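You operate a simulated robot arm through the tools that you are given. There is no shell and no other tool.

Carry out the task below with a simulated two-armed robot. There is one attempt and no reset: what you move stays moved.

JOB
Recharge the lowest bank to 330 bar, then switch the compressor off.
Fine: stop button first; leave the panel alone.
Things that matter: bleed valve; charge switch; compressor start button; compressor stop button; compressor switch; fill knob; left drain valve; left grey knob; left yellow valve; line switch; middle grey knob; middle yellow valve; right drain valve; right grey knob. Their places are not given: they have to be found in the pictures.

Only the result counts: the job must be done as asked and must still hold three seconds after the hand-in. Knocking over, shifting, dropping, spilling or breaking anything else fails it.

ROBOT AND FRAMES
Two 7-joint arms with two-finger parallel grippers on one trunk that stands fixed in place. Base frame: the origin is at the foot of the trunk, x ahead of it, y to its left, z up. Readings come in m, rad, newtons and seconds.
The left shoulder is at [0.05, 0.168, 1.182], the right one opposite. With the tool pointing down near the work surface each hand reaches from about 0.2 to 0.66 m from the base axis, measured 20 degrees to its own side. Payload 1.57 kg a hand.
The TCP of each hand is the grasp point between the finger pads, 0.03 m short of the fingertips. In the tool frame z runs along the fingers and y along their closing line. Largest opening 0.08 m; finger width 0.017, thickness 0.012; the body of the gripper, 0.04 by 0.082 m, starts 0.08 m behind the TCP.
Orientation is that of the tool frame in the base frame, as a unit quaternion [x, y, z, w]. With the fingers straight down and closing along the base's y, the tool's x points along the base's -x, its y along +y and its z along -z.

CONTROLS
- The arms move only by the tool play_rows. It takes "left_moves", "right_moves" or both (then of equal length, played together; a hand with none holds still); each is a list of rows, each an object (a shift or turn left out is 0, a gripper value left out holds the last) with "slide": the shift along the tool's x, y, z in m, a list of three; "dr": the turn, a rotation vector about the tool's x, y, z in rad, a list of three. In form: [{"slide": [dx, dy, dz], "dr": [wx, wy, wz]}, ...]. A call has 1 to 20 rows; each row shifts and turns the commanded pose from where the row before left it, along the tool's axes as they then stand. "left_claw" and "right_claw" are, for a hand that has rows, the gripper command, from -1 (fully open) to 1 (shut), values between in proportion, set as the call begins (left out, the last holds). Each row takes 0.2 s and may step no farther than 0.05 m and 0.15 rad from the row before; otherwise, or with a gripper value out of range, the whole call is refused. A pose out of reach is approached as far as the arm can. The call stops where the force on the tool passes 40 N (or 10 N more than at its start, if that is more) or the arm is blocked; 0.2 s more then pass. Each finger travels about 0.045 m/s and halts on what it meets, pressing with about 39 N; the grip force reading is that of the motor and also rises with nothing between the fingers. The clock runs only during rows and for 0.2 s after the last one: add rows that do not move to give the fingers time. The reply holds the time, the measured pose of the TCP, the force on the tool along the base axes, the opening and the grip force, in the units named above and with some noise, with the torque about the TCP (base axes, N m) and any sound that the robot's microphone picked up.
- Cameras (640 x 400 px; columns grow to the right, rows downward): "scene" is now at [0.1227, -0.0259, 1.3858]; the picture's right is [-0.32, -0.95, 0.00], its down [-0.60, 0.20, -0.77] and it looks along [0.73, -0.25, -0.63] (base axes); focal length 335 px, centre (320, 200). "left" rides on the left gripper at [0.072, 0.007, -0.122] in its tool frame; the picture's right is [-0.09, 1.00, 0.00], its down [-0.84, -0.08, -0.54] and it looks along [-0.54, -0.05, 0.84] (tool axes); focal length 238 px, centre (320, 200). "right" rides on the right gripper at [0.072, -0.007, -0.122] in its tool frame; the picture's right is [0.09, 1.00, 0.00], its down [-0.84, 0.08, -0.54] and it looks along [-0.54, 0.05, 0.84] (tool axes); focal length 238 px, centre (320, 200).
- snapshot(camera): a new picture of that camera. The clock stands still meanwhile.
- slide_trunk(by): slides the trunk up (or, below 0, down) by that many m; the arms and the scene camera ride with it, the base frame stays. It gives what a move gives, with no picture.
- head_to(pan, tilt): turns the head with the scene camera to pan (to the left, within 1.396 rad either way) and tilt (down, from -0.506 to 1.204), counted from straight ahead of the robot. It gives what a move gives.
- measure_at(camera, pixels): there is no depth. For up to 12 entries [column, row, z] of the newest picture of that camera ("zoom" is the newest enlarged one), the place [x, y] in the base frame at which the ray of that pixel passes the height z, good to about 0.003 m. The clock stands still meanwhile.
- close_up(camera, box): a new picture of the part [left, top, right, bottom] of that camera's present view, enlarged. The clock stands still meanwhile.
- job_done(): hands the job in; it is judged then, once.

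Open the grippers and draw the arms clear of the work before you hand the job in, unless the task says otherwise.

The tools are called after "Call:" as a command line: name --argument value ..., lists and objects as JSON in quotes. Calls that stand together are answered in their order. play_rows: Moves the arms, as the interface text tells. Its arguments: {"type":"object","properties":{"left_moves":{"type":"array","items":{"type":"object","properties":{"slide":{"type":"array","items":{"type":"number"}},"dr":{"type":"array","items":{"type":"number"}}}}},"left_claw":{"type":"number"},"right_moves":{"type":"array","items":{"type":"object","properties":{"slide":{"type":"array","items":{"type":"number"}},"dr":{"type":"array","items":{"type":"number"}}}}},"right_claw":{"type":"number"}},"required":[]} The other tools are called the same way: slide_trunk (by) slides the trunk up or down; head_to (pan, tilt) turns the head that bears the scene camera; snapshot (camera) takes a picture; measure_at (camera, pixels) gives the place at which the rays of pixels pass given heights; close_up (camera, box) takes an enlarged picture of a part of a camera's view; job_done () hands the job in.

At the start:

```text
t: 0.0
left_position: [0.4664, 0.084, 1.1673]
left_ee_rot: [0.0, 1.0, 0.0, 0.001]
left_ft_force: [0.0, -0.4, 0.2]
left_torque: [-0.01, 0.0, 0.03]
left_opening: 0.0798
left_finger_force: 0.1
right_position: [0.4353, -0.3251, 1.1514]
right_ee_rot: [0.0, 1.0, 0.0, 0.0]
right_ft_force: [-0.3, -0.2, 0.0]
right_torque: [0.0, 0.03, 0.02]
right_opening: 0.08
right_finger_force: 0.0
trunk travel left (down, up): [-0.35, 0.093]
head pan, tilt: [-0.323, 0.686]
```

scene: 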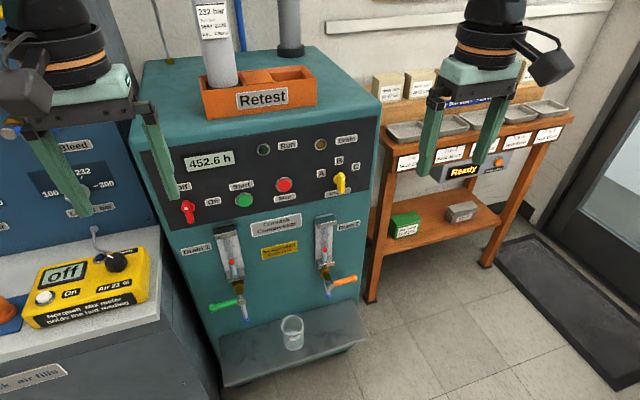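
right: 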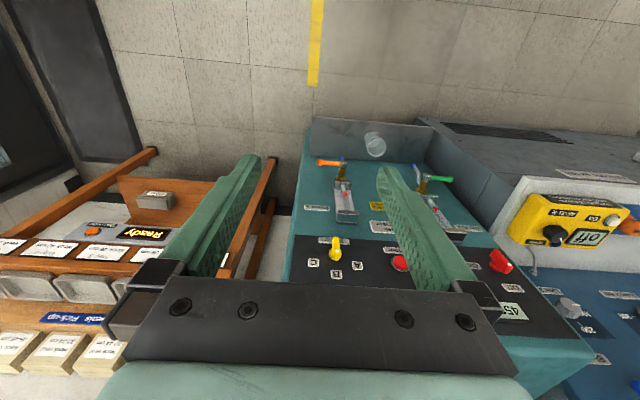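
left: 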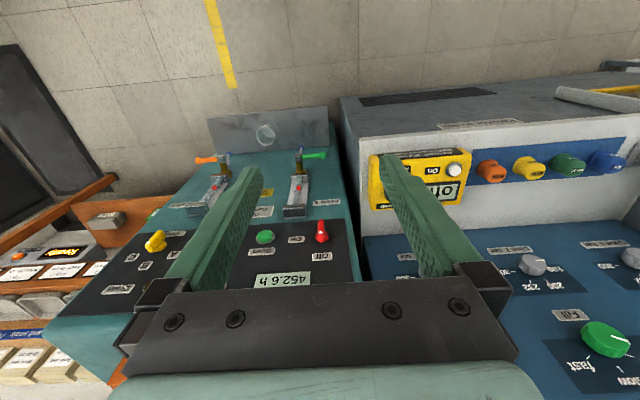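

The scene shows a compressor with switch, buttons and drain valves, and a blue panel to the left. I turn the head left to see the panel first.

Call:
head_to --pan 0.4 --tilt 0.6

Call:
snapshot --camera "scene"

```text
t: 1.1
left_position: [0.4675, 0.084, 1.1684]
left_ee_rot: [0.0, 1.0, 0.0, -0.001]
left_ft_force: [0.5, -0.2, 0.2]
left_torque: [-0.03, 0.01, 0.0]
left_opening: 0.0799
left_finger_force: 0.1
right_position: [0.4355, -0.3261, 1.1504]
right_ee_rot: [0.0, 1.0, 0.0, 0.0]
right_ft_force: [0.1, 0.2, 0.5]
right_torque: [-0.04, -0.01, -0.02]
right_opening: 0.0802
right_finger_force: 0.0
trunk travel left (down, up): [-0.35, 0.093]
head pan, tilt: [0.4, 0.6]
```

```text
taken
```

scene: 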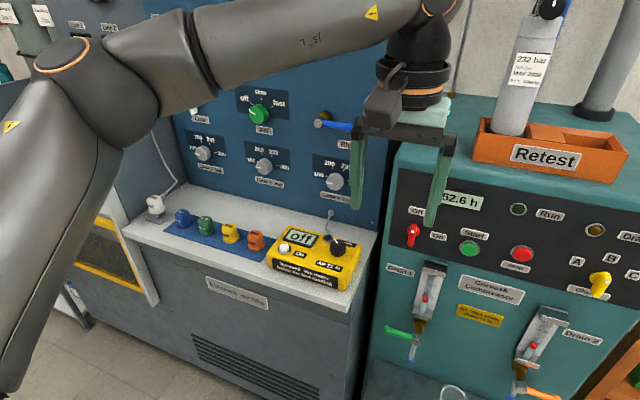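

The left arm hides part of the panel. I look up and farther left for the gauges and any notes.

Call:
head_to --pan 0.5 --tilt 0.1

Call:
snapshot --camera "scene"

Call:
head_to --pan -0.3 --tilt 0.1

Call:
snapshot --camera "scene"

Call:
head_to --pan 1.2 --tilt 0.3

Call:
snapshot --camera "scene"

```text
t: 2.0
left_position: [0.467, 0.0836, 1.167]
left_ee_rot: [0.0, 1.0, 0.0, 0.0]
left_ft_force: [0.8, -0.6, 0.6]
left_torque: [-0.01, -0.03, 0.0]
left_opening: 0.08
left_finger_force: 0.1
right_position: [0.4355, -0.3264, 1.15]
right_ee_rot: [0.0, 1.0, 0.001, 0.0]
right_ft_force: [0.3, 0.1, 0.1]
right_torque: [-0.04, 0.0, -0.03]
right_opening: 0.0798
right_finger_force: 0.0
trunk travel left (down, up): [-0.35, 0.093]
head pan, tilt: [0.499, 0.099]
```

```text
taken
```

scene: 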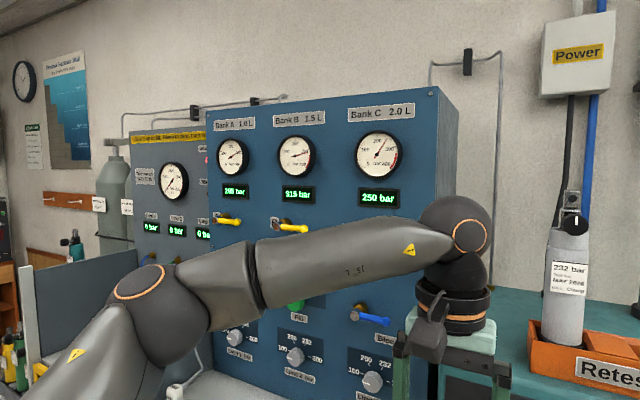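

```text
t: 3.1
left_position: [0.4667, 0.0841, 1.1677]
left_ee_rot: [0.001, 1.0, 0.001, 0.0]
left_ft_force: [-0.5, 0.2, 0.0]
left_torque: [-0.03, -0.02, 0.0]
left_opening: 0.0799
left_finger_force: 0.1
right_position: [0.4339, -0.3248, 1.1503]
right_ee_rot: [0.0, 1.0, 0.0, 0.0]
right_ft_force: [0.7, -0.2, -0.2]
right_torque: [-0.02, 0.0, 0.0]
right_opening: 0.0798
right_finger_force: 0.1
trunk travel left (down, up): [-0.35, 0.093]
head pan, tilt: [-0.3, 0.099]
```

```text
taken
```

scene: 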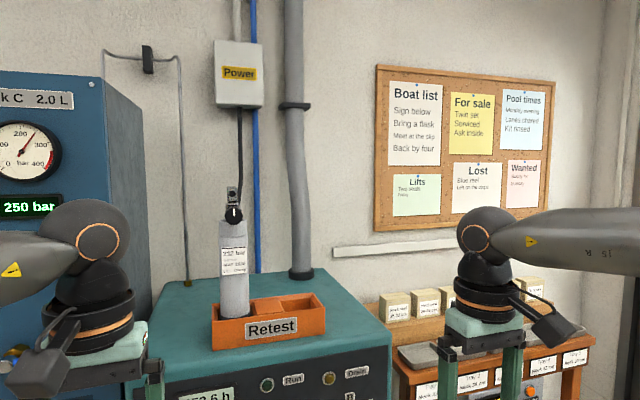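

```text
t: 4.7
left_position: [0.4669, 0.0828, 1.168]
left_ee_rot: [0.0, 1.0, 0.001, 0.0]
left_ft_force: [-0.8, 0.0, -0.1]
left_torque: [-0.02, 0.0, 0.0]
left_opening: 0.08
left_finger_force: 0.1
right_position: [0.4342, -0.3257, 1.1507]
right_ee_rot: [0.0, 1.0, 0.0, 0.0]
right_ft_force: [0.6, 0.0, 0.0]
right_torque: [0.01, 0.03, 0.01]
right_opening: 0.0799
right_finger_force: 0.1
trunk travel left (down, up): [-0.35, 0.093]
head pan, tilt: [1.201, 0.3]
```

```text
taken
```

scene: 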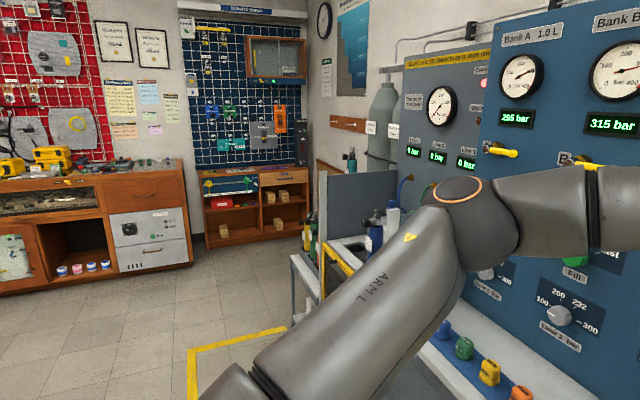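

The banks read A 295, B 315, C 250 bar, so C looks the lowest. Now I view the compressor front closely for labels.

Call:
head_to --pan -0.1 --tilt 0.7

Call:
snapshot --camera "scene"

Call:
close_up --camera "scene" --box '[200, 120, 520, 320]'

```text
t: 6.2
left_position: [0.4665, 0.0836, 1.1684]
left_ee_rot: [0.0, 1.0, 0.0, 0.0]
left_ft_force: [1.2, -0.6, -0.1]
left_torque: [0.01, 0.03, -0.03]
left_opening: 0.0801
left_finger_force: 0.1
right_position: [0.4352, -0.3255, 1.1503]
right_ee_rot: [0.0, 1.0, -0.001, 0.0]
right_ft_force: [-0.3, -0.1, -0.1]
right_torque: [-0.01, 0.02, 0.0]
right_opening: 0.0799
right_finger_force: 0.0
trunk travel left (down, up): [-0.35, 0.093]
head pan, tilt: [-0.099, 0.7]
```

```text
taken
```

scene: 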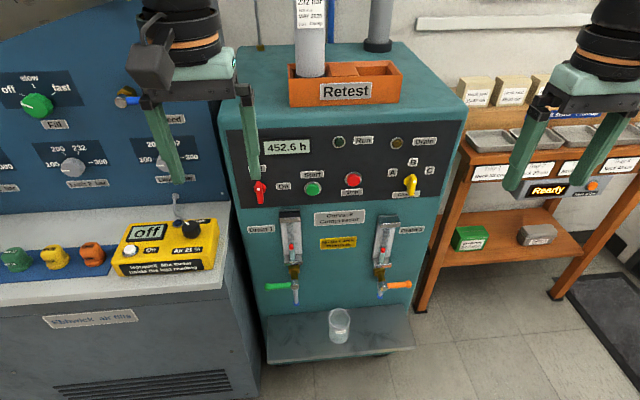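

```text
2.00 times, centred on (360, 220) of scene
```

zoom: 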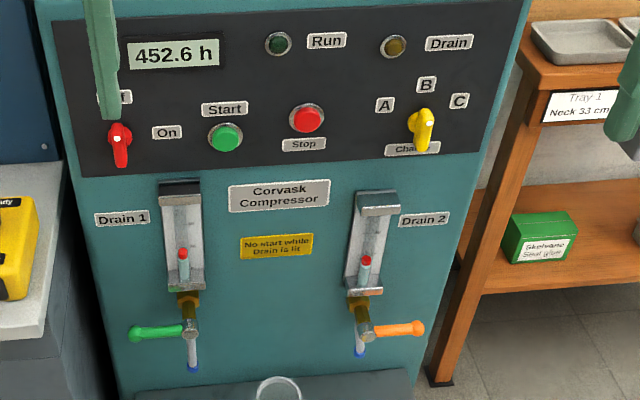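

The yellow label says "No start while Drain is lit", and the Drain lamp looks dark. I zoom in on the selector, lamps, sight glasses and switch.

Call:
close_up --camera "scene" --box '[370, 130, 450, 200]'

Call:
close_up --camera "scene" --box '[240, 130, 320, 210]'

Call:
close_up --camera "scene" --box '[240, 205, 440, 310]'

Call:
close_up --camera "scene" --box '[100, 180, 240, 280]'

Call:
close_up --camera "scene" --box '[440, 80, 640, 250]'

```text
5.71 times, centred on (410, 165) of scene
```

zoom: 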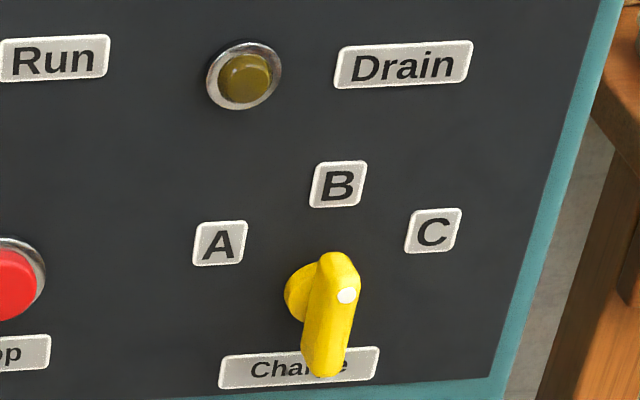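

```text
5.00 times, centred on (280, 170) of scene
```

zoom: 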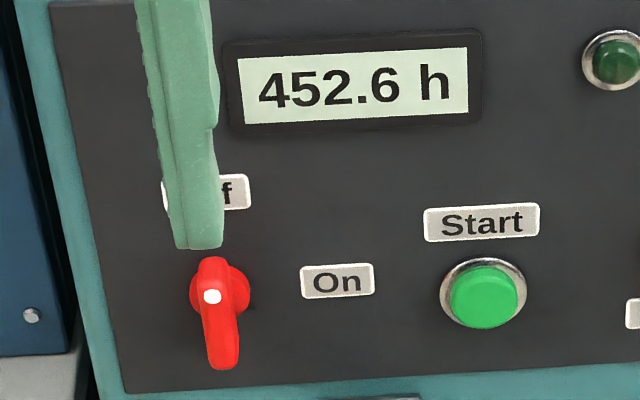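

```text
3.20 times, centred on (340, 258) of scene
```

zoom: 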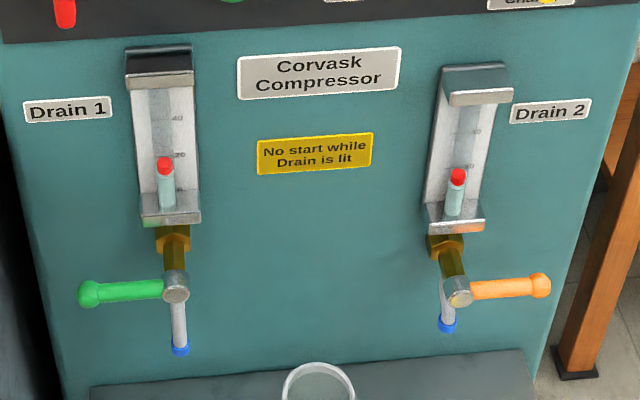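

```text
4.00 times, centred on (170, 230) of scene
```

zoom: 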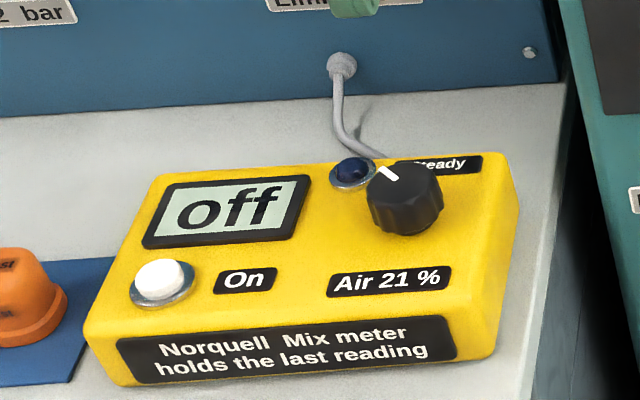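

```text
2.35 times, centred on (540, 165) of scene
```

zoom: 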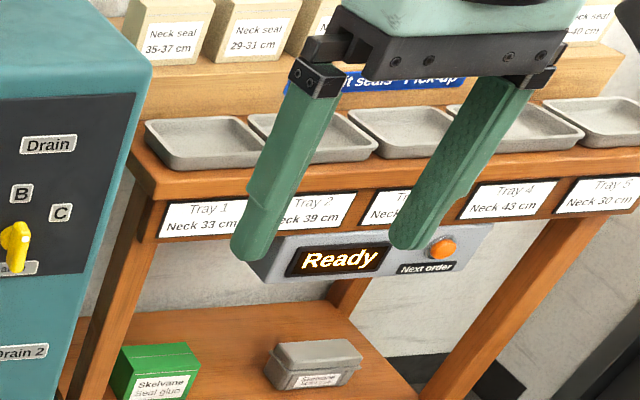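

The selector's dot points toward B and the red switch points to Off. I now get rays for the controls from this view, then slide the trunk up for a second viewpoint to triangulate.

Call:
measure_at --camera "scene" --pixels '[[354, 181, 0.8], [354, 181, 1.0], [313, 188, 0.8], [313, 188, 1.0], [344, 106, 1.0], [344, 106, 1.1], [240, 119, 1.0], [240, 119, 1.1], [467, 107, 1.0], [467, 107, 1.1], [411, 183, 0.8], [411, 183, 1.0]]'

Call:
slide_trunk --by 0.09

Call:
snapshot --camera "scene"

```text
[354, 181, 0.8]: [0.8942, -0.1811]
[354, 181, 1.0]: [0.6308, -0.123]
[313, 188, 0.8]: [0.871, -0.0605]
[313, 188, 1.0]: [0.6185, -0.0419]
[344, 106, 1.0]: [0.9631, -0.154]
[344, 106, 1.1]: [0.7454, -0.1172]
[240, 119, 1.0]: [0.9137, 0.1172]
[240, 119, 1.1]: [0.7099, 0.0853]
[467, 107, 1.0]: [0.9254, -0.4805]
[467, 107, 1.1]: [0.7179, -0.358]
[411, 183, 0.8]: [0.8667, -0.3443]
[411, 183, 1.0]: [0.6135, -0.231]
```

```text
t: 7.5
left_position: [0.4666, 0.0836, 1.2576]
left_ee_rot: [0.0, 1.0, 0.0, 0.0]
left_ft_force: [0.1, 0.2, -0.2]
left_torque: [-0.02, 0.01, 0.04]
left_opening: 0.0801
left_finger_force: 0.2
right_position: [0.4359, -0.3256, 1.2395]
right_ee_rot: [0.0, 1.0, 0.0, 0.0]
right_ft_force: [0.0, -0.4, 0.2]
right_torque: [-0.01, 0.0, 0.03]
right_opening: 0.0798
right_finger_force: 0.1
trunk travel left (down, up): [-0.44, 0.003]
head pan, tilt: [-0.099, 0.7]
```

```text
taken
```

scene: 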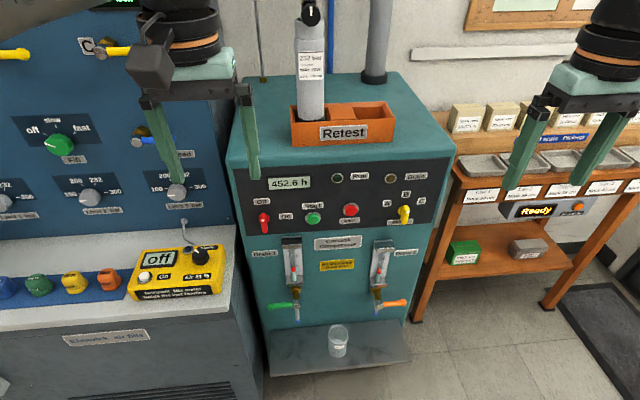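

With the trunk raised, Stop is at about (350,210) and Start at (313,218). I zoom and measure those rays for triangulation.

Call:
close_up --camera "scene" --box '[220, 150, 460, 300]'

```text
2.67 times, centred on (340, 225) of scene
```

zoom: 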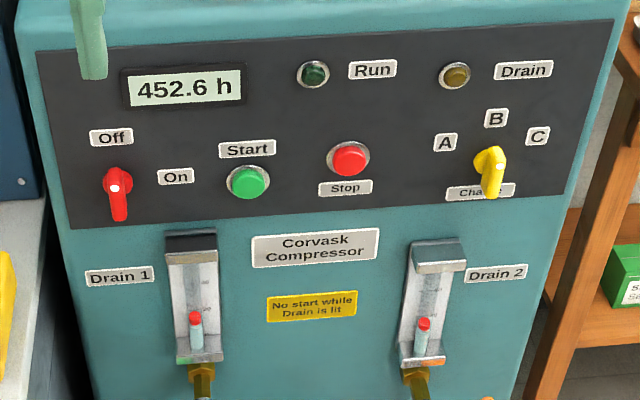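

From the zoom (Stop ring (348,158), Start (248,182), lamps, knobs), I take rays at two heights.

Call:
measure_at --camera "zoom" --pixels '[[348, 160, 0.8], [348, 160, 1.0], [248, 182, 0.8], [248, 182, 1.0], [313, 74, 1.0], [455, 76, 1.0], [36, 50, 1.0], [612, 20, 1.0], [568, 195, 0.9], [72, 228, 0.9], [118, 182, 0.9], [484, 162, 0.9]]'

Call:
slide_trunk --by -0.2

Call:
snapshot --camera "scene"

```text
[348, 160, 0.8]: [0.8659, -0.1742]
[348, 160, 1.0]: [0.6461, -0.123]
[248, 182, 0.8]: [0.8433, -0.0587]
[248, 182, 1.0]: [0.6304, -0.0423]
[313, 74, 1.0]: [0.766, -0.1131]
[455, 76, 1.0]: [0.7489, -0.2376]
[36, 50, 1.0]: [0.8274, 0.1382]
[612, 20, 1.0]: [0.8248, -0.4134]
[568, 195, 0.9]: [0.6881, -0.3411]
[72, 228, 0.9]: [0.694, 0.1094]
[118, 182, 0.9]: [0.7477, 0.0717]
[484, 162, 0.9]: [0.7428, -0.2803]
```

```text
t: 9.6
left_position: [0.4675, 0.0841, 1.0584]
left_ee_rot: [0.0, 1.0, 0.0, 0.0]
left_ft_force: [-0.1, 0.5, 0.4]
left_torque: [0.03, 0.02, 0.0]
left_opening: 0.0798
left_finger_force: 0.0
right_position: [0.4356, -0.3254, 1.0412]
right_ee_rot: [0.0, 1.0, 0.0, 0.0]
right_ft_force: [-0.9, 0.1, 0.8]
right_torque: [-0.03, -0.01, -0.01]
right_opening: 0.0803
right_finger_force: 0.1
trunk travel left (down, up): [-0.24, 0.203]
head pan, tilt: [-0.099, 0.7]
```

```text
taken
```

scene: 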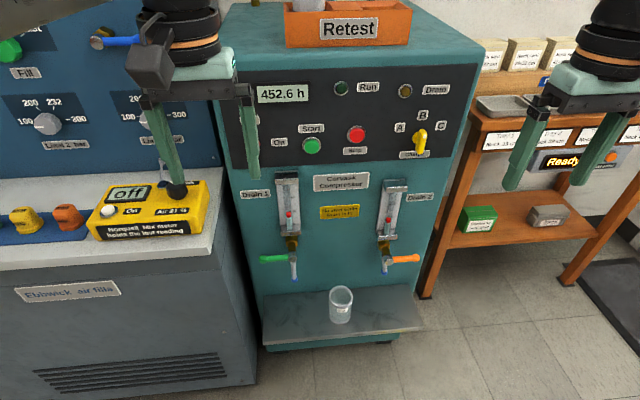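

Trunk is now 0.2 m lower than before; the Stop button sits at (356,134). I zoom the same area for the second set of rays.

Call:
close_up --camera "scene" --box '[220, 60, 460, 210]'

```text
2.67 times, centred on (340, 135) of scene
```

zoom: 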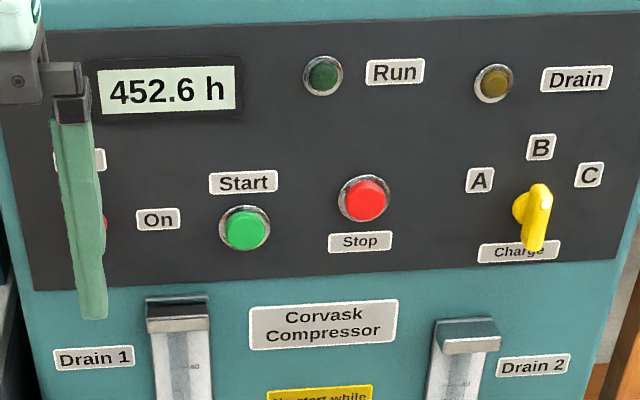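

Matching points here: Stop ring (363,199), Start ring (244,228), lamps Run (323,75) and Drain (493,83), yellow knob base (521,207). I measure these.

Call:
measure_at --camera "zoom" --pixels '[[363, 199, 0.8], [363, 199, 1.0], [244, 228, 0.8], [244, 228, 1.0], [323, 75, 0.9], [323, 75, 1.0], [493, 83, 0.9], [493, 83, 1.0], [521, 207, 0.8], [521, 207, 0.9], [34, 287, 0.8], [34, 287, 0.9]]'

```text
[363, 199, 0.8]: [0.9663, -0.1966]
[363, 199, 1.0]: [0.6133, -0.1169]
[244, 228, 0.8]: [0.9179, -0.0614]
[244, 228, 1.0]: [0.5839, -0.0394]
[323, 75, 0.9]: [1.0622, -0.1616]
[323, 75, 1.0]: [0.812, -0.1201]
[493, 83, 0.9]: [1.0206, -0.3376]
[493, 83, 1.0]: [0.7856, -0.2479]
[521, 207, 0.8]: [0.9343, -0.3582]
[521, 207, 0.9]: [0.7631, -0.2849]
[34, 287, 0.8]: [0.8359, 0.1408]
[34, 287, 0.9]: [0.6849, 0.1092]
```

Triangulation puts the panel plane near x≈0.707: Stop ≈(0.70,-0.136,0.951), Start ≈(0.712,-0.048,0.923), selector ≈(0.708,-0.261,0.932), red switch ≈(0.71,0.066,0.935). Next I pull the left arm back to get an unobstructed look at the fill panel.

Call:
play_rows --left_moves '[{"slide": [0.05, 0, 0]}, {"slide": [0.05, 0, 0]}, {"slide": [0.04, 0, 0]}]' --left_claw 1

Call:
head_to --pan 0.45 --tilt 0.35

Call:
snapshot --camera "scene"

```text
t: 10.4
left_position: [0.3249, 0.0825, 1.0562]
left_ee_rot: [0.0, 1.0, 0.0, 0.001]
left_ft_force: [-0.5, -1.0, 0.4]
left_torque: [0.0, 0.01, 0.0]
left_opening: 0.0097
left_finger_force: 0.4
right_position: [0.4354, -0.3265, 1.0402]
right_ee_rot: [0.0, 1.0, 0.0, 0.0]
right_ft_force: [-0.1, -0.6, -0.5]
right_torque: [0.01, 0.02, -0.02]
right_opening: 0.08
right_finger_force: 0.0
trunk travel left (down, up): [-0.24, 0.203]
head pan, tilt: [-0.099, 0.7]
```

```text
t: 11.4
left_position: [0.3267, 0.0826, 1.0558]
left_ee_rot: [-0.001, 1.0, 0.0, 0.0]
left_ft_force: [0.1, -0.3, 0.3]
left_torque: [-0.01, 0.03, 0.03]
left_opening: 0.0
left_finger_force: 20.8
right_position: [0.4354, -0.3253, 1.0408]
right_ee_rot: [0.0, 1.0, 0.001, 0.0]
right_ft_force: [-0.2, -0.4, 0.3]
right_torque: [-0.01, 0.01, 0.0]
right_opening: 0.0803
right_finger_force: 0.1
trunk travel left (down, up): [-0.24, 0.203]
head pan, tilt: [0.45, 0.351]
```

```text
taken
```

scene: 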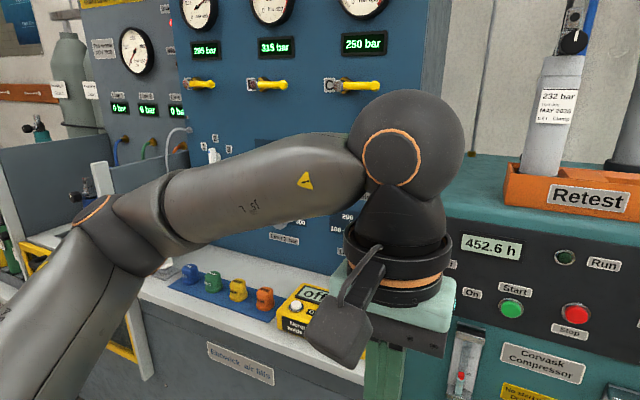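

The left forearm still covers the middle of the panel. I measure the shelf edge before lowering the hand in front of it.

Call:
measure_at --camera "scene" --pixels '[[140, 292, 0.75], [140, 292, 0.8], [140, 292, 0.85], [362, 378, 0.75], [362, 378, 0.8], [362, 378, 0.85]]'

Call:
close_up --camera "scene" --box '[80, 0, 400, 200]'

```text
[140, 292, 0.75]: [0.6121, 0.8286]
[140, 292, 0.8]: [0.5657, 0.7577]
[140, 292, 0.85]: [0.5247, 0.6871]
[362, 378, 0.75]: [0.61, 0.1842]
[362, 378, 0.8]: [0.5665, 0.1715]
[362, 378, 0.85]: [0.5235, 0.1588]
```

```text
2.00 times, centred on (240, 100) of scene
```

zoom: 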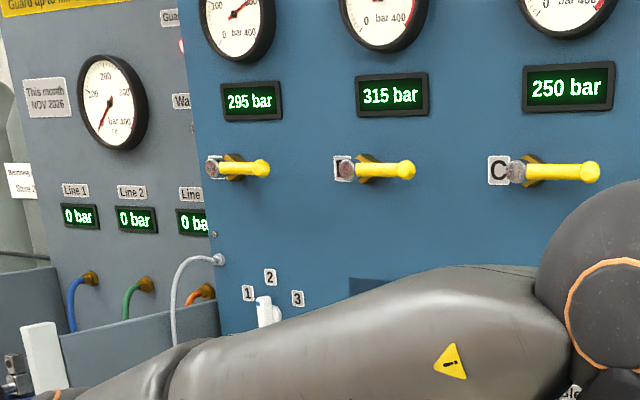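

The shelf front edge is near x≈0.55, so the left hand at x≈0.33 can be lowered safely in front of it. I lower it and look again.

Call:
play_rows --left_moves '[{"slide": [0, 0, 0.05]}, {"slide": [0, 0, 0.05]}, {"slide": [0, 0, 0.05]}, {"slide": [0, 0, 0.05]}]'

Call:
snapshot --camera "scene"

```text
t: 12.4
left_position: [0.325, 0.0814, 0.8569]
left_ee_rot: [0.001, 1.0, -0.001, -0.001]
left_ft_force: [-0.2, 0.0, -0.1]
left_torque: [0.02, 0.04, -0.01]
left_opening: 0.0
left_finger_force: 21.4
right_position: [0.4355, -0.3248, 1.0418]
right_ee_rot: [0.0, 1.0, 0.0, 0.0]
right_ft_force: [-0.2, -0.5, -0.5]
right_torque: [-0.05, 0.01, -0.03]
right_opening: 0.08
right_finger_force: 0.0
trunk travel left (down, up): [-0.24, 0.203]
head pan, tilt: [0.45, 0.351]
```

```text
taken
```

scene: 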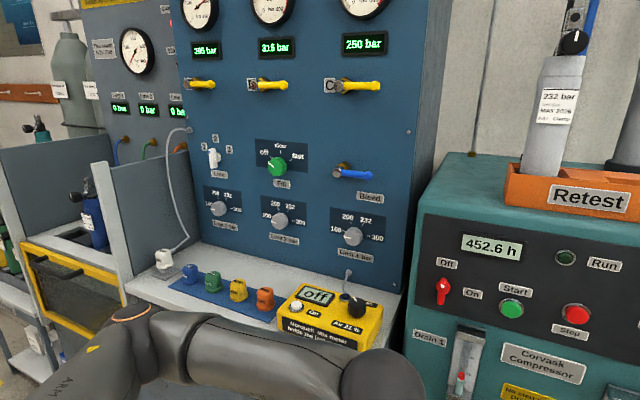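

Now the whole panel is visible: three yellow bank valves, line switch, fill knob, bleed and limits. I zoom to read it and the upper sign.

Call:
close_up --camera "scene" --box '[180, 60, 410, 260]'

Call:
head_to --pan 0.5 --tilt 0.0

Call:
close_up --camera "scene" --box '[80, 80, 460, 330]'

```text
2.00 times, centred on (295, 160) of scene
```

zoom: 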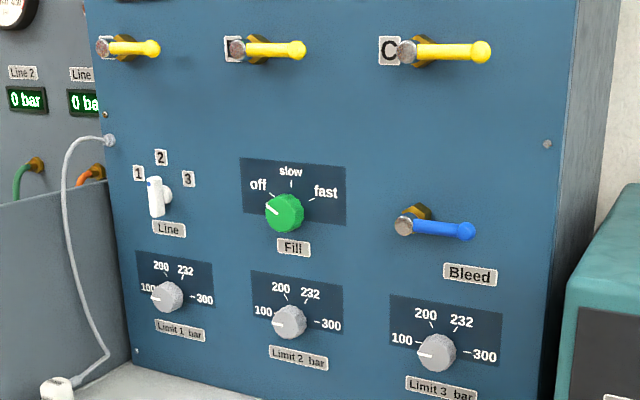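

```text
t: 13.2
left_position: [0.3252, 0.0831, 0.858]
left_ee_rot: [0.0, 1.0, 0.0, 0.0]
left_ft_force: [-0.2, -0.6, 0.0]
left_torque: [0.01, 0.01, -0.06]
left_opening: 0.0002
left_finger_force: 21.7
right_position: [0.4349, -0.3263, 1.0399]
right_ee_rot: [0.0, 1.0, 0.0, 0.0]
right_ft_force: [0.1, 0.1, 0.4]
right_torque: [-0.03, 0.03, 0.07]
right_opening: 0.08
right_finger_force: 0.1
trunk travel left (down, up): [-0.24, 0.203]
head pan, tilt: [0.499, 0.0]
```

```text
1.60 times, centred on (270, 205) of scene
```

zoom: 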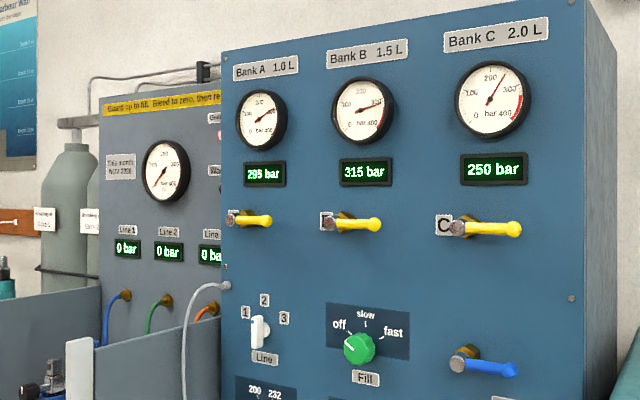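

Bank C at 250 bar is clearly the lowest. Now I bring the right hand forward and pitch it so the fingers point at the compressor panel, aiming at the charge selector (y≈-0.26).

Call:
play_rows --right_moves '[{"slide": [-0.03, 0.02, 0]}, {"slide": [-0.03, 0.02, 0]}, {"slide": [-0.02, 0.023, 0]}, {"dr": [0, -0.15, 0]}, {"dr": [0, -0.15, 0]}, {"dr": [0, -0.15, 0]}, {"dr": [0, -0.15, 0]}, {"dr": [0, -0.15, 0]}, {"dr": [0, -0.15, 0]}, {"dr": [0, -0.15, 0]}, {"dr": [0, -0.15, 0]}, {"dr": [0, -0.15, 0]}, {"dr": [0, -0.15, 0]}, {"dr": [0, -0.0708, 0]}]' --right_claw -0.3

Call:
head_to --pan -0.15 --tilt 0.6

Call:
snapshot --camera "scene"

Call:
snapshot --camera "right"

```text
t: 16.2
left_position: [0.3248, 0.0815, 0.8589]
left_ee_rot: [0.0, 1.0, 0.0, 0.0]
left_ft_force: [-0.5, -0.9, -0.1]
left_torque: [-0.03, -0.01, -0.02]
left_opening: 0.0001
left_finger_force: 21.0
right_position: [0.5049, -0.2713, 1.128]
right_ee_rot: [0.001, 0.712, -0.001, 0.702]
right_ft_force: [0.6, 0.5, 0.6]
right_torque: [-0.01, -0.02, 0.03]
right_opening: 0.0519
right_finger_force: 0.1
right hand out of reach, approached as far as the arm can: row 13, 14
trunk travel left (down, up): [-0.24, 0.203]
head pan, tilt: [0.499, 0.0]
```

```text
t: 17.3
left_position: [0.3239, 0.082, 0.8573]
left_ee_rot: [0.0, 1.0, 0.0, 0.0]
left_ft_force: [-0.7, -0.1, 0.5]
left_torque: [0.0, -0.02, -0.01]
left_opening: 0.0
left_finger_force: 21.4
right_position: [0.504, -0.2695, 1.1277]
right_ee_rot: [0.0, 0.713, 0.0, 0.702]
right_ft_force: [-0.4, 1.1, -0.3]
right_torque: [-0.01, 0.01, -0.02]
right_opening: 0.052
right_finger_force: 0.0
trunk travel left (down, up): [-0.24, 0.203]
head pan, tilt: [-0.15, 0.6]
```

```text
taken
```

scene: 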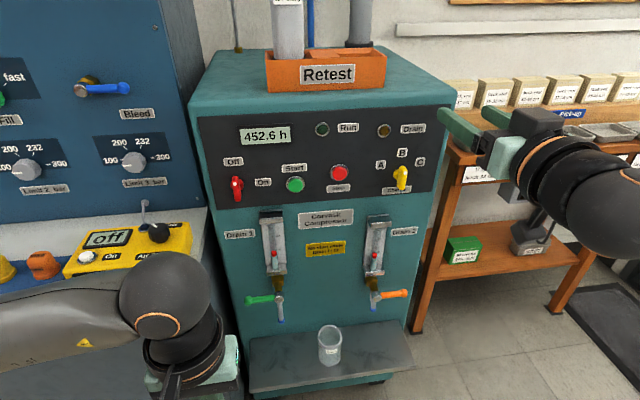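

```text
taken
```

right: 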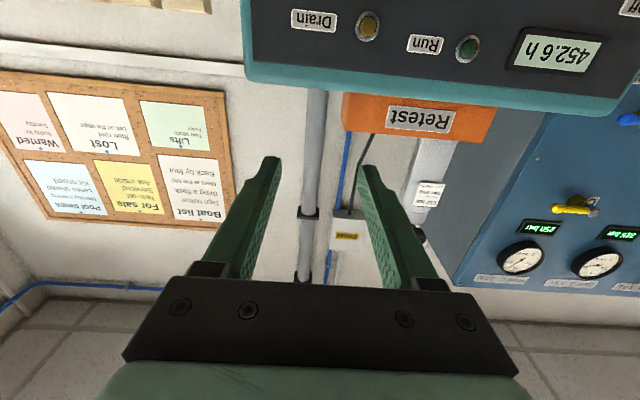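

The hand now points forward, slightly high (z=1.128) since it was too folded to reach. I move forward along tool z and check the pose tracks.

Call:
play_rows --right_moves '[{"slide": [0, 0, 0.03]}, {"slide": [0, 0, 0.03]}]'

```text
t: 17.9
left_position: [0.325, 0.0815, 0.8568]
left_ee_rot: [0.0, 1.0, 0.0, 0.0]
left_ft_force: [-0.3, 0.8, 0.5]
left_torque: [0.02, -0.03, -0.03]
left_opening: 0.0
left_finger_force: 21.9
right_position: [0.5626, -0.2698, 1.1418]
right_ee_rot: [0.0, 0.71, 0.0, 0.704]
right_ft_force: [-0.5, -0.3, 1.1]
right_torque: [0.02, 0.02, 0.01]
right_opening: 0.0521
right_finger_force: 0.0
right hand out of reach, approached as far as the arm can: row 1, 2
trunk travel left (down, up): [-0.24, 0.203]
head pan, tilt: [-0.15, 0.6]
```

The right hand rides high (z≈1.14, about 0.07 above its shoulder) when pointing forward, so I lower the trunk to bring it to button height. Left hand and elbow (x≲0.42) stay clear of the shelf edge at x≈0.55.

Call:
slide_trunk --by -0.19

Call:
head_to --pan -0.2 --tilt 0.35

Call:
snapshot --camera "scene"

Call:
snapshot --camera "right"

```text
t: 19.9
left_position: [0.3238, 0.0819, 0.6678]
left_ee_rot: [-0.001, 1.0, -0.001, 0.0]
left_ft_force: [0.5, -0.2, 0.1]
left_torque: [-0.01, -0.03, 0.01]
left_opening: 0.0
left_finger_force: 21.4
right_position: [0.5631, -0.2707, 0.9516]
right_ee_rot: [-0.001, 0.709, 0.001, 0.705]
right_ft_force: [0.0, 0.7, 0.5]
right_torque: [-0.01, 0.01, -0.01]
right_opening: 0.0521
right_finger_force: 0.0
trunk travel left (down, up): [-0.05, 0.393]
head pan, tilt: [-0.15, 0.6]
```

```text
t: 20.7
left_position: [0.3256, 0.0817, 0.6684]
left_ee_rot: [0.0, 1.0, 0.0, -0.001]
left_ft_force: [0.1, -0.4, -0.2]
left_torque: [-0.03, 0.03, -0.03]
left_opening: 0.0
left_finger_force: 21.2
right_position: [0.5633, -0.2716, 0.9519]
right_ee_rot: [-0.001, 0.71, 0.001, 0.704]
right_ft_force: [-0.8, -0.5, -0.6]
right_torque: [0.02, -0.04, 0.01]
right_opening: 0.0522
right_finger_force: 0.0
trunk travel left (down, up): [-0.05, 0.393]
head pan, tilt: [-0.201, 0.351]
```

```text
taken
```

scene: 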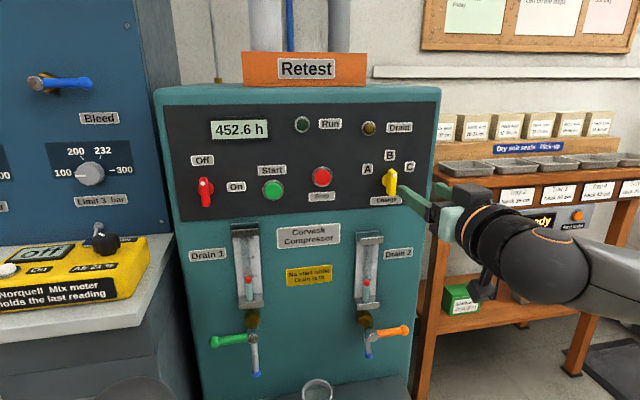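

```text
taken
```

right: 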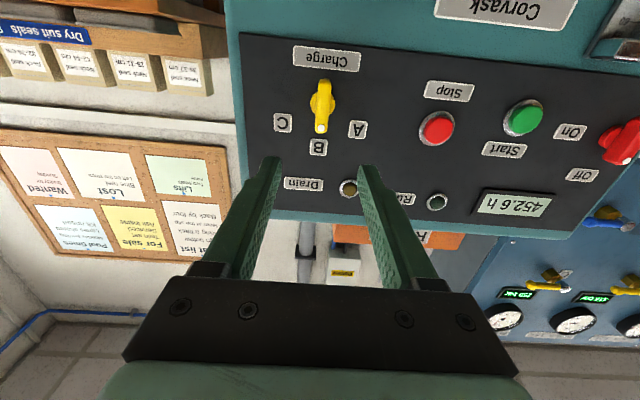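

The right camera now shows the controls well (selector at (322,105), Stop (437,128), Start (523,118)). I measure rays through these to refine positions.

Call:
measure_at --camera "right" --pixels '[[318, 105, 0.9], [318, 105, 0.95], [320, 128, 0.9], [320, 128, 0.95], [322, 82, 0.9], [322, 82, 0.95], [437, 128, 0.9], [437, 128, 0.95], [523, 118, 0.9], [523, 118, 0.95], [615, 140, 0.9], [615, 140, 0.95]]'

Call:
close_up --camera "scene" --box '[340, 110, 460, 210]'

Call:
close_up --camera "right" --box '[240, 40, 400, 160]'

```text
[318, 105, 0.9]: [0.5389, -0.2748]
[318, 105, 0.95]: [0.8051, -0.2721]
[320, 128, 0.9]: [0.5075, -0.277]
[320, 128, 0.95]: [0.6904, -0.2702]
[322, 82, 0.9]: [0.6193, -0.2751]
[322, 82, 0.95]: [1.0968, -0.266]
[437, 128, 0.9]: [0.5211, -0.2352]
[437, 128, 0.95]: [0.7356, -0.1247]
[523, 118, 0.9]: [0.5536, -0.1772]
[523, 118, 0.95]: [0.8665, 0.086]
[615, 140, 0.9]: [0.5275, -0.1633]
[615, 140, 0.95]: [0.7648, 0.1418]
```

```text
4.00 times, centred on (400, 160) of scene
```

zoom: 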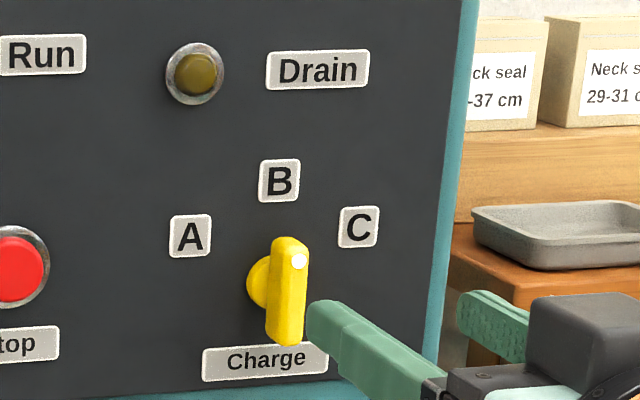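

```text
3.33 times, centred on (320, 100) of right
```

zoom: 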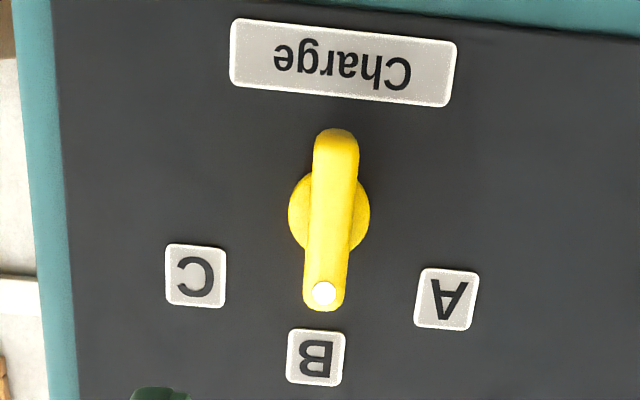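

The selector bar points at B, with its centre at about (x≈0.70, y≈-0.268, z≈0.929). I lower the trunk 0.023 to put the hand on its axis and nudge +3 mm in y while advancing a bit.

Call:
slide_trunk --by -0.023

Call:
play_rows --right_moves '[{"slide": [0, 0.003, 0.02]}, {"slide": [0, 0, 0.02]}]'

Call:
snapshot --camera "right"

Call:
snapshot --camera "scene"

```text
t: 21.4
left_position: [0.3253, 0.0821, 0.6451]
left_ee_rot: [0.0, 1.0, 0.0, 0.001]
left_ft_force: [0.1, 0.6, -1.1]
left_torque: [0.02, -0.01, -0.03]
left_opening: 0.0002
left_finger_force: 21.6
right_position: [0.5627, -0.2703, 0.9296]
right_ee_rot: [0.0, 0.71, 0.0, 0.705]
right_ft_force: [0.3, 0.0, -0.3]
right_torque: [-0.03, 0.02, -0.02]
right_opening: 0.052
right_finger_force: 0.0
trunk travel left (down, up): [-0.027, 0.416]
head pan, tilt: [-0.201, 0.351]
```

```text
t: 22.0
left_position: [0.3251, 0.0823, 0.6461]
left_ee_rot: [0.0, 1.0, 0.0, 0.0]
left_ft_force: [0.6, 0.0, -0.5]
left_torque: [-0.02, 0.0, 0.0]
left_opening: 0.0
left_finger_force: 21.0
right_position: [0.6024, -0.2685, 0.9311]
right_ee_rot: [0.0, 0.712, 0.001, 0.702]
right_ft_force: [-1.0, 0.1, -0.4]
right_torque: [0.01, 0.01, -0.02]
right_opening: 0.0522
right_finger_force: 0.0
trunk travel left (down, up): [-0.027, 0.416]
head pan, tilt: [-0.201, 0.351]
```

```text
taken
```

right: 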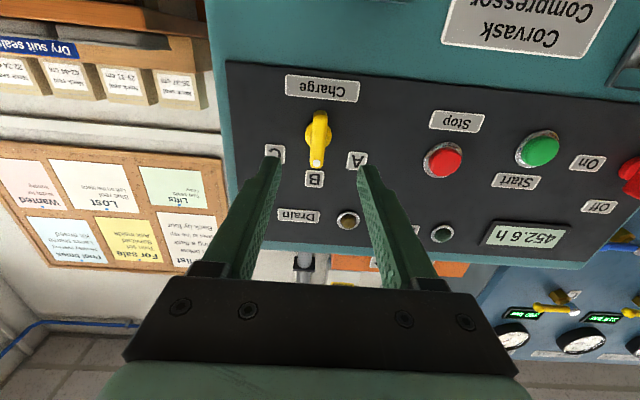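

```text
taken
```

scene: 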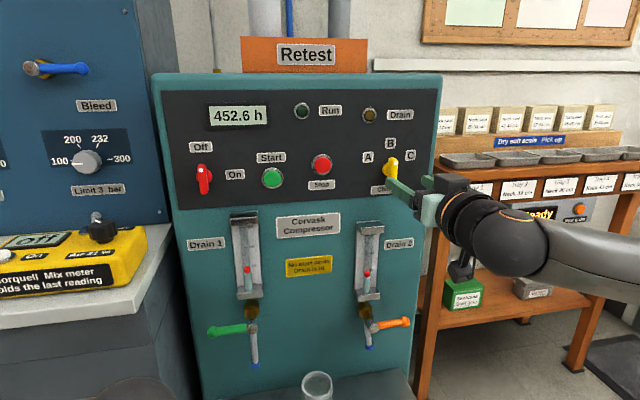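

The hand is at (0.602,-0.2685,0.931) and the bar appears at about column 317 versus the finger midline at 320. I zoom to measure the offset precisely.

Call:
close_up --camera "right" --box '[240, 80, 400, 180]'

```text
4.00 times, centred on (320, 130) of right
```

zoom: 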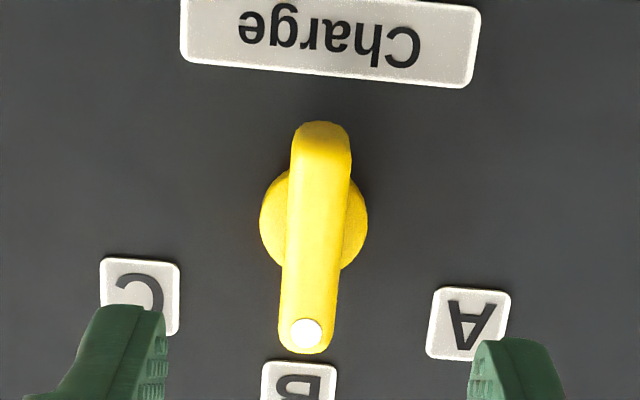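

The bar is centred laterally within ~1 mm. I check its height by measuring the bar's ends and base in this zoom.

Call:
measure_at --camera "zoom" --pixels '[[307, 350, 0.93], [307, 350, 0.95], [321, 125, 0.9], [321, 125, 0.92], [314, 220, 0.91], [314, 220, 0.93], [316, 240, 0.91], [316, 240, 0.93]]'

```text
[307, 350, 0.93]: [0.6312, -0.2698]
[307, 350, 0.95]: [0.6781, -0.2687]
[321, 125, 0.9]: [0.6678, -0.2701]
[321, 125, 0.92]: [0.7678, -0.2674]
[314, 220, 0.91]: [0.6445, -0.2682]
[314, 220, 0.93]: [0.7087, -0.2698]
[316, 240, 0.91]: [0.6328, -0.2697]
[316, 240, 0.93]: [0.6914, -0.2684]
```

The knob axis is at about z≈0.925, y≈-0.269. I shift down 5 mm and advance to x≈0.652 so the fingertips straddle the bar.

Call:
play_rows --right_moves '[{"slide": [0.005, 0, 0.01]}, {"slide": [0, 0, 0.01]}, {"slide": [0, 0, 0.01]}, {"slide": [0, 0, 0.01]}, {"slide": [0, 0, 0.008]}]'

Call:
snapshot --camera "right"

Call:
close_up --camera "scene" --box '[340, 110, 460, 210]'

```text
t: 23.2
left_position: [0.3255, 0.0811, 0.6437]
left_ee_rot: [0.0, 1.0, 0.0, 0.0]
left_ft_force: [-0.1, -0.2, 0.8]
left_torque: [-0.02, 0.01, -0.01]
left_opening: 0.0002
left_finger_force: 21.7
right_position: [0.65, -0.2692, 0.9341]
right_ee_rot: [-0.001, 0.714, 0.001, 0.701]
right_ft_force: [-0.3, 0.2, -0.2]
right_torque: [0.02, 0.0, 0.0]
right_opening: 0.0518
right_finger_force: 0.1
right hand out of reach, approached as far as the arm can: row 1
trunk travel left (down, up): [-0.027, 0.416]
head pan, tilt: [-0.201, 0.351]
```

```text
taken
```

right: 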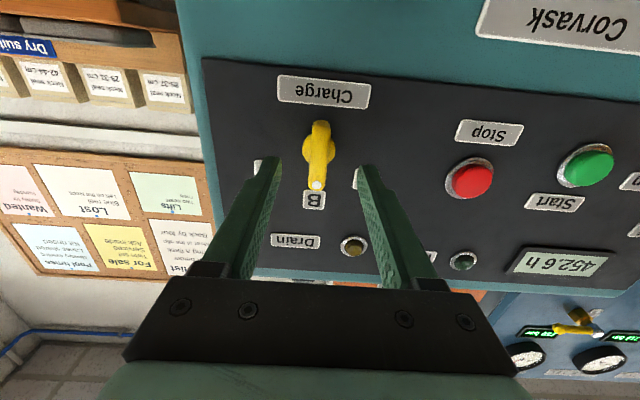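

```text
4.00 times, centred on (400, 160) of scene
```

zoom: 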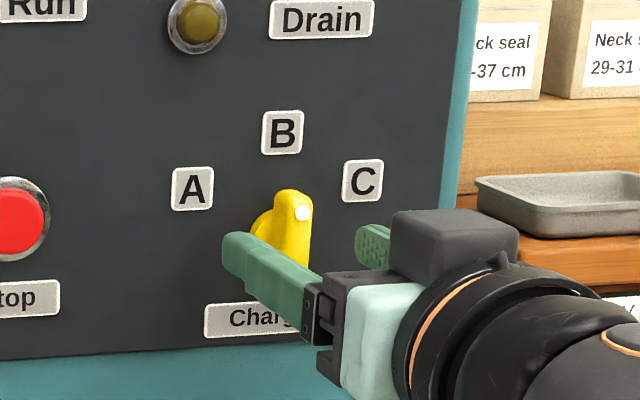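

The hand climbed to z=0.934 at its joint limit; I lower the trunk by 9 mm to get onto the knob axis and check the picture.

Call:
slide_trunk --by -0.009

Call:
close_up --camera "right" --box '[240, 80, 400, 180]'

Call:
close_up --camera "scene" --box '[340, 90, 460, 190]'

```text
t: 23.8
left_position: [0.3245, 0.0819, 0.6362]
left_ee_rot: [0.0, 1.0, 0.0, 0.0]
left_ft_force: [-0.2, -0.1, -0.7]
left_torque: [-0.03, -0.04, -0.01]
left_opening: 0.0001
left_finger_force: 21.2
right_position: [0.6497, -0.2681, 0.9253]
right_ee_rot: [-0.001, 0.713, 0.001, 0.701]
right_ft_force: [0.0, 0.6, -0.1]
right_torque: [0.02, -0.02, -0.03]
right_opening: 0.052
right_finger_force: 0.2
trunk travel left (down, up): [-0.018, 0.425]
head pan, tilt: [-0.201, 0.351]
```

```text
4.00 times, centred on (320, 130) of right
```

zoom: 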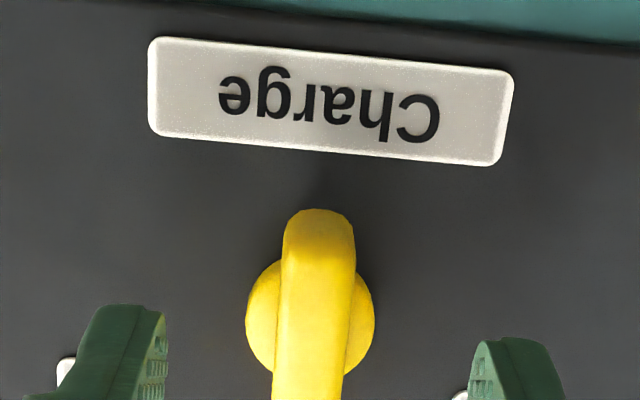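

```text
4.00 times, centred on (400, 140) of scene
```

zoom: 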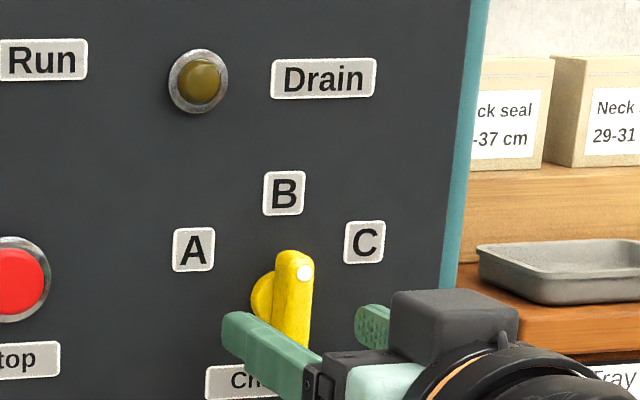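

I check the bar's lower end from this nearer view to pin down depth and height.

Call:
measure_at --camera "zoom" --pixels '[[293, 255, 0.93], [293, 255, 0.95]]'

Call:
close_up --camera "right" --box '[240, 120, 400, 220]'

```text
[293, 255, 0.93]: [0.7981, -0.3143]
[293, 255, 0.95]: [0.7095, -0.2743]
```

```text
4.00 times, centred on (320, 170) of right
```

zoom: 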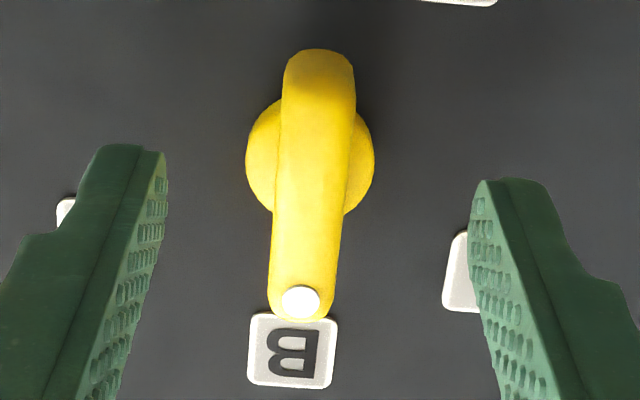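

Fingers straddle the bar symmetrically. I measure the bar ends from this right-camera zoom.

Call:
measure_at --camera "zoom" --pixels '[[319, 52, 0.9], [319, 52, 0.92], [300, 320, 0.93], [300, 320, 0.95], [300, 300, 0.93], [300, 300, 0.95], [312, 158, 0.91], [312, 158, 0.93]]'

```text
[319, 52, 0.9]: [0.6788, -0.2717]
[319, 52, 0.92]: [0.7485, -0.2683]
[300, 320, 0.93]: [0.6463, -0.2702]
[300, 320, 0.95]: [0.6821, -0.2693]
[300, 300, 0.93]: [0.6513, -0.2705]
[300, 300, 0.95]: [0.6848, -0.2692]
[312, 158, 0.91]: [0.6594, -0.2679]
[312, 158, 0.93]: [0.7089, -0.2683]
```

Combined views suggest the bar's face is near x≈0.685 and the panel near 0.71, so I advance another 15 mm slowly, watching the force.

Call:
play_rows --right_moves '[{"slide": [0, 0, 0.005]}, {"slide": [0, 0, 0.005]}, {"slide": [0, 0, 0.005]}]'

Call:
close_up --camera "right" --box '[240, 120, 400, 220]'

Call:
close_up --camera "scene" --box '[340, 90, 460, 190]'

```text
t: 24.6
left_position: [0.3251, 0.0819, 0.6352]
left_ee_rot: [0.0, 1.0, 0.0, 0.001]
left_ft_force: [0.2, 0.5, -0.4]
left_torque: [0.03, 0.03, -0.04]
left_opening: 0.0
left_finger_force: 21.6
right_position: [0.6644, -0.2684, 0.9249]
right_ee_rot: [-0.001, 0.713, 0.001, 0.702]
right_ft_force: [-0.3, -0.8, -0.9]
right_torque: [-0.03, 0.02, 0.01]
right_opening: 0.052
right_finger_force: 0.1
trunk travel left (down, up): [-0.018, 0.425]
head pan, tilt: [-0.201, 0.351]
```

```text
4.00 times, centred on (320, 170) of right
```

zoom: 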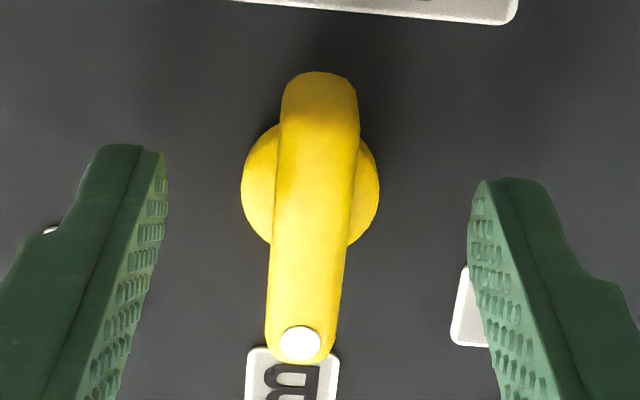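

```text
4.00 times, centred on (400, 140) of scene
```

zoom: 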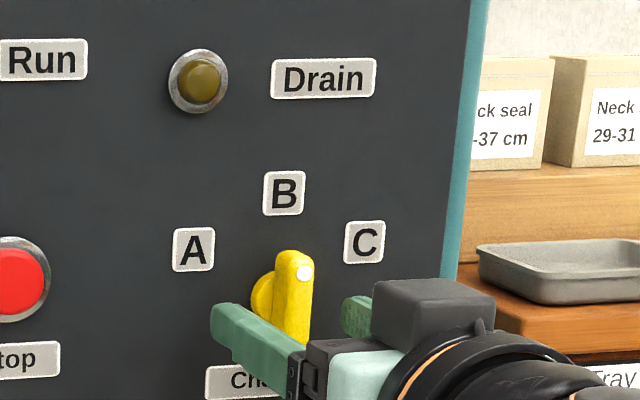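

By scale change the bar face is ~19 mm beyond the TCP, so tips overlap it by ~10 mm. I advance 3 mm more and close the gripper on the bar.

Call:
play_rows --right_moves '[{"slide": [0, 0, 0.003]}]'

Call:
play_rows --right_moves '[{}, {}, {}, {}]' --right_claw 1

Call:
close_up --camera "right" --box '[240, 120, 400, 220]'

```text
t: 25.0
left_position: [0.3248, 0.0813, 0.635]
left_ee_rot: [-0.001, 1.0, 0.001, 0.0]
left_ft_force: [-0.1, -0.3, 0.4]
left_torque: [0.02, 0.0, -0.01]
left_opening: 0.0
left_finger_force: 22.1
right_position: [0.6669, -0.2694, 0.9253]
right_ee_rot: [0.0, 0.714, 0.0, 0.701]
right_ft_force: [0.1, -0.6, 0.9]
right_torque: [0.0, 0.03, 0.0]
right_opening: 0.052
right_finger_force: 0.0
trunk travel left (down, up): [-0.018, 0.425]
head pan, tilt: [-0.201, 0.351]
```

```text
t: 26.0
left_position: [0.3241, 0.0827, 0.6352]
left_ee_rot: [-0.001, 1.0, 0.0, 0.0]
left_ft_force: [0.7, -0.5, -0.1]
left_torque: [-0.01, 0.04, -0.02]
left_opening: 0.0
left_finger_force: 21.1
right_position: [0.6676, -0.2698, 0.9255]
right_ee_rot: [-0.001, 0.713, 0.001, 0.701]
right_ft_force: [-0.6, -3.0, 0.7]
right_torque: [-0.02, 0.11, -0.03]
right_opening: 0.013
right_finger_force: 28.0
trunk travel left (down, up): [-0.018, 0.425]
head pan, tilt: [-0.201, 0.351]
```

```text
4.00 times, centred on (320, 170) of right
```

zoom: 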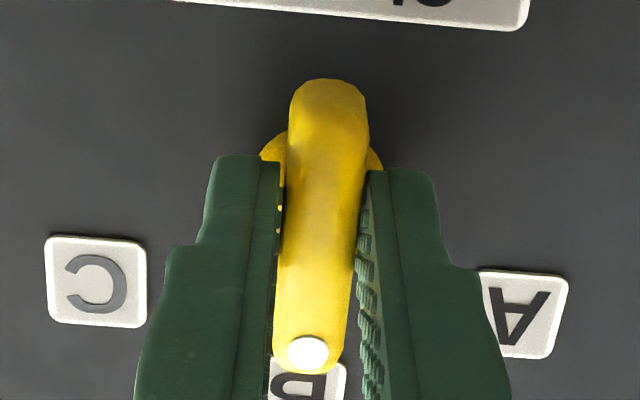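

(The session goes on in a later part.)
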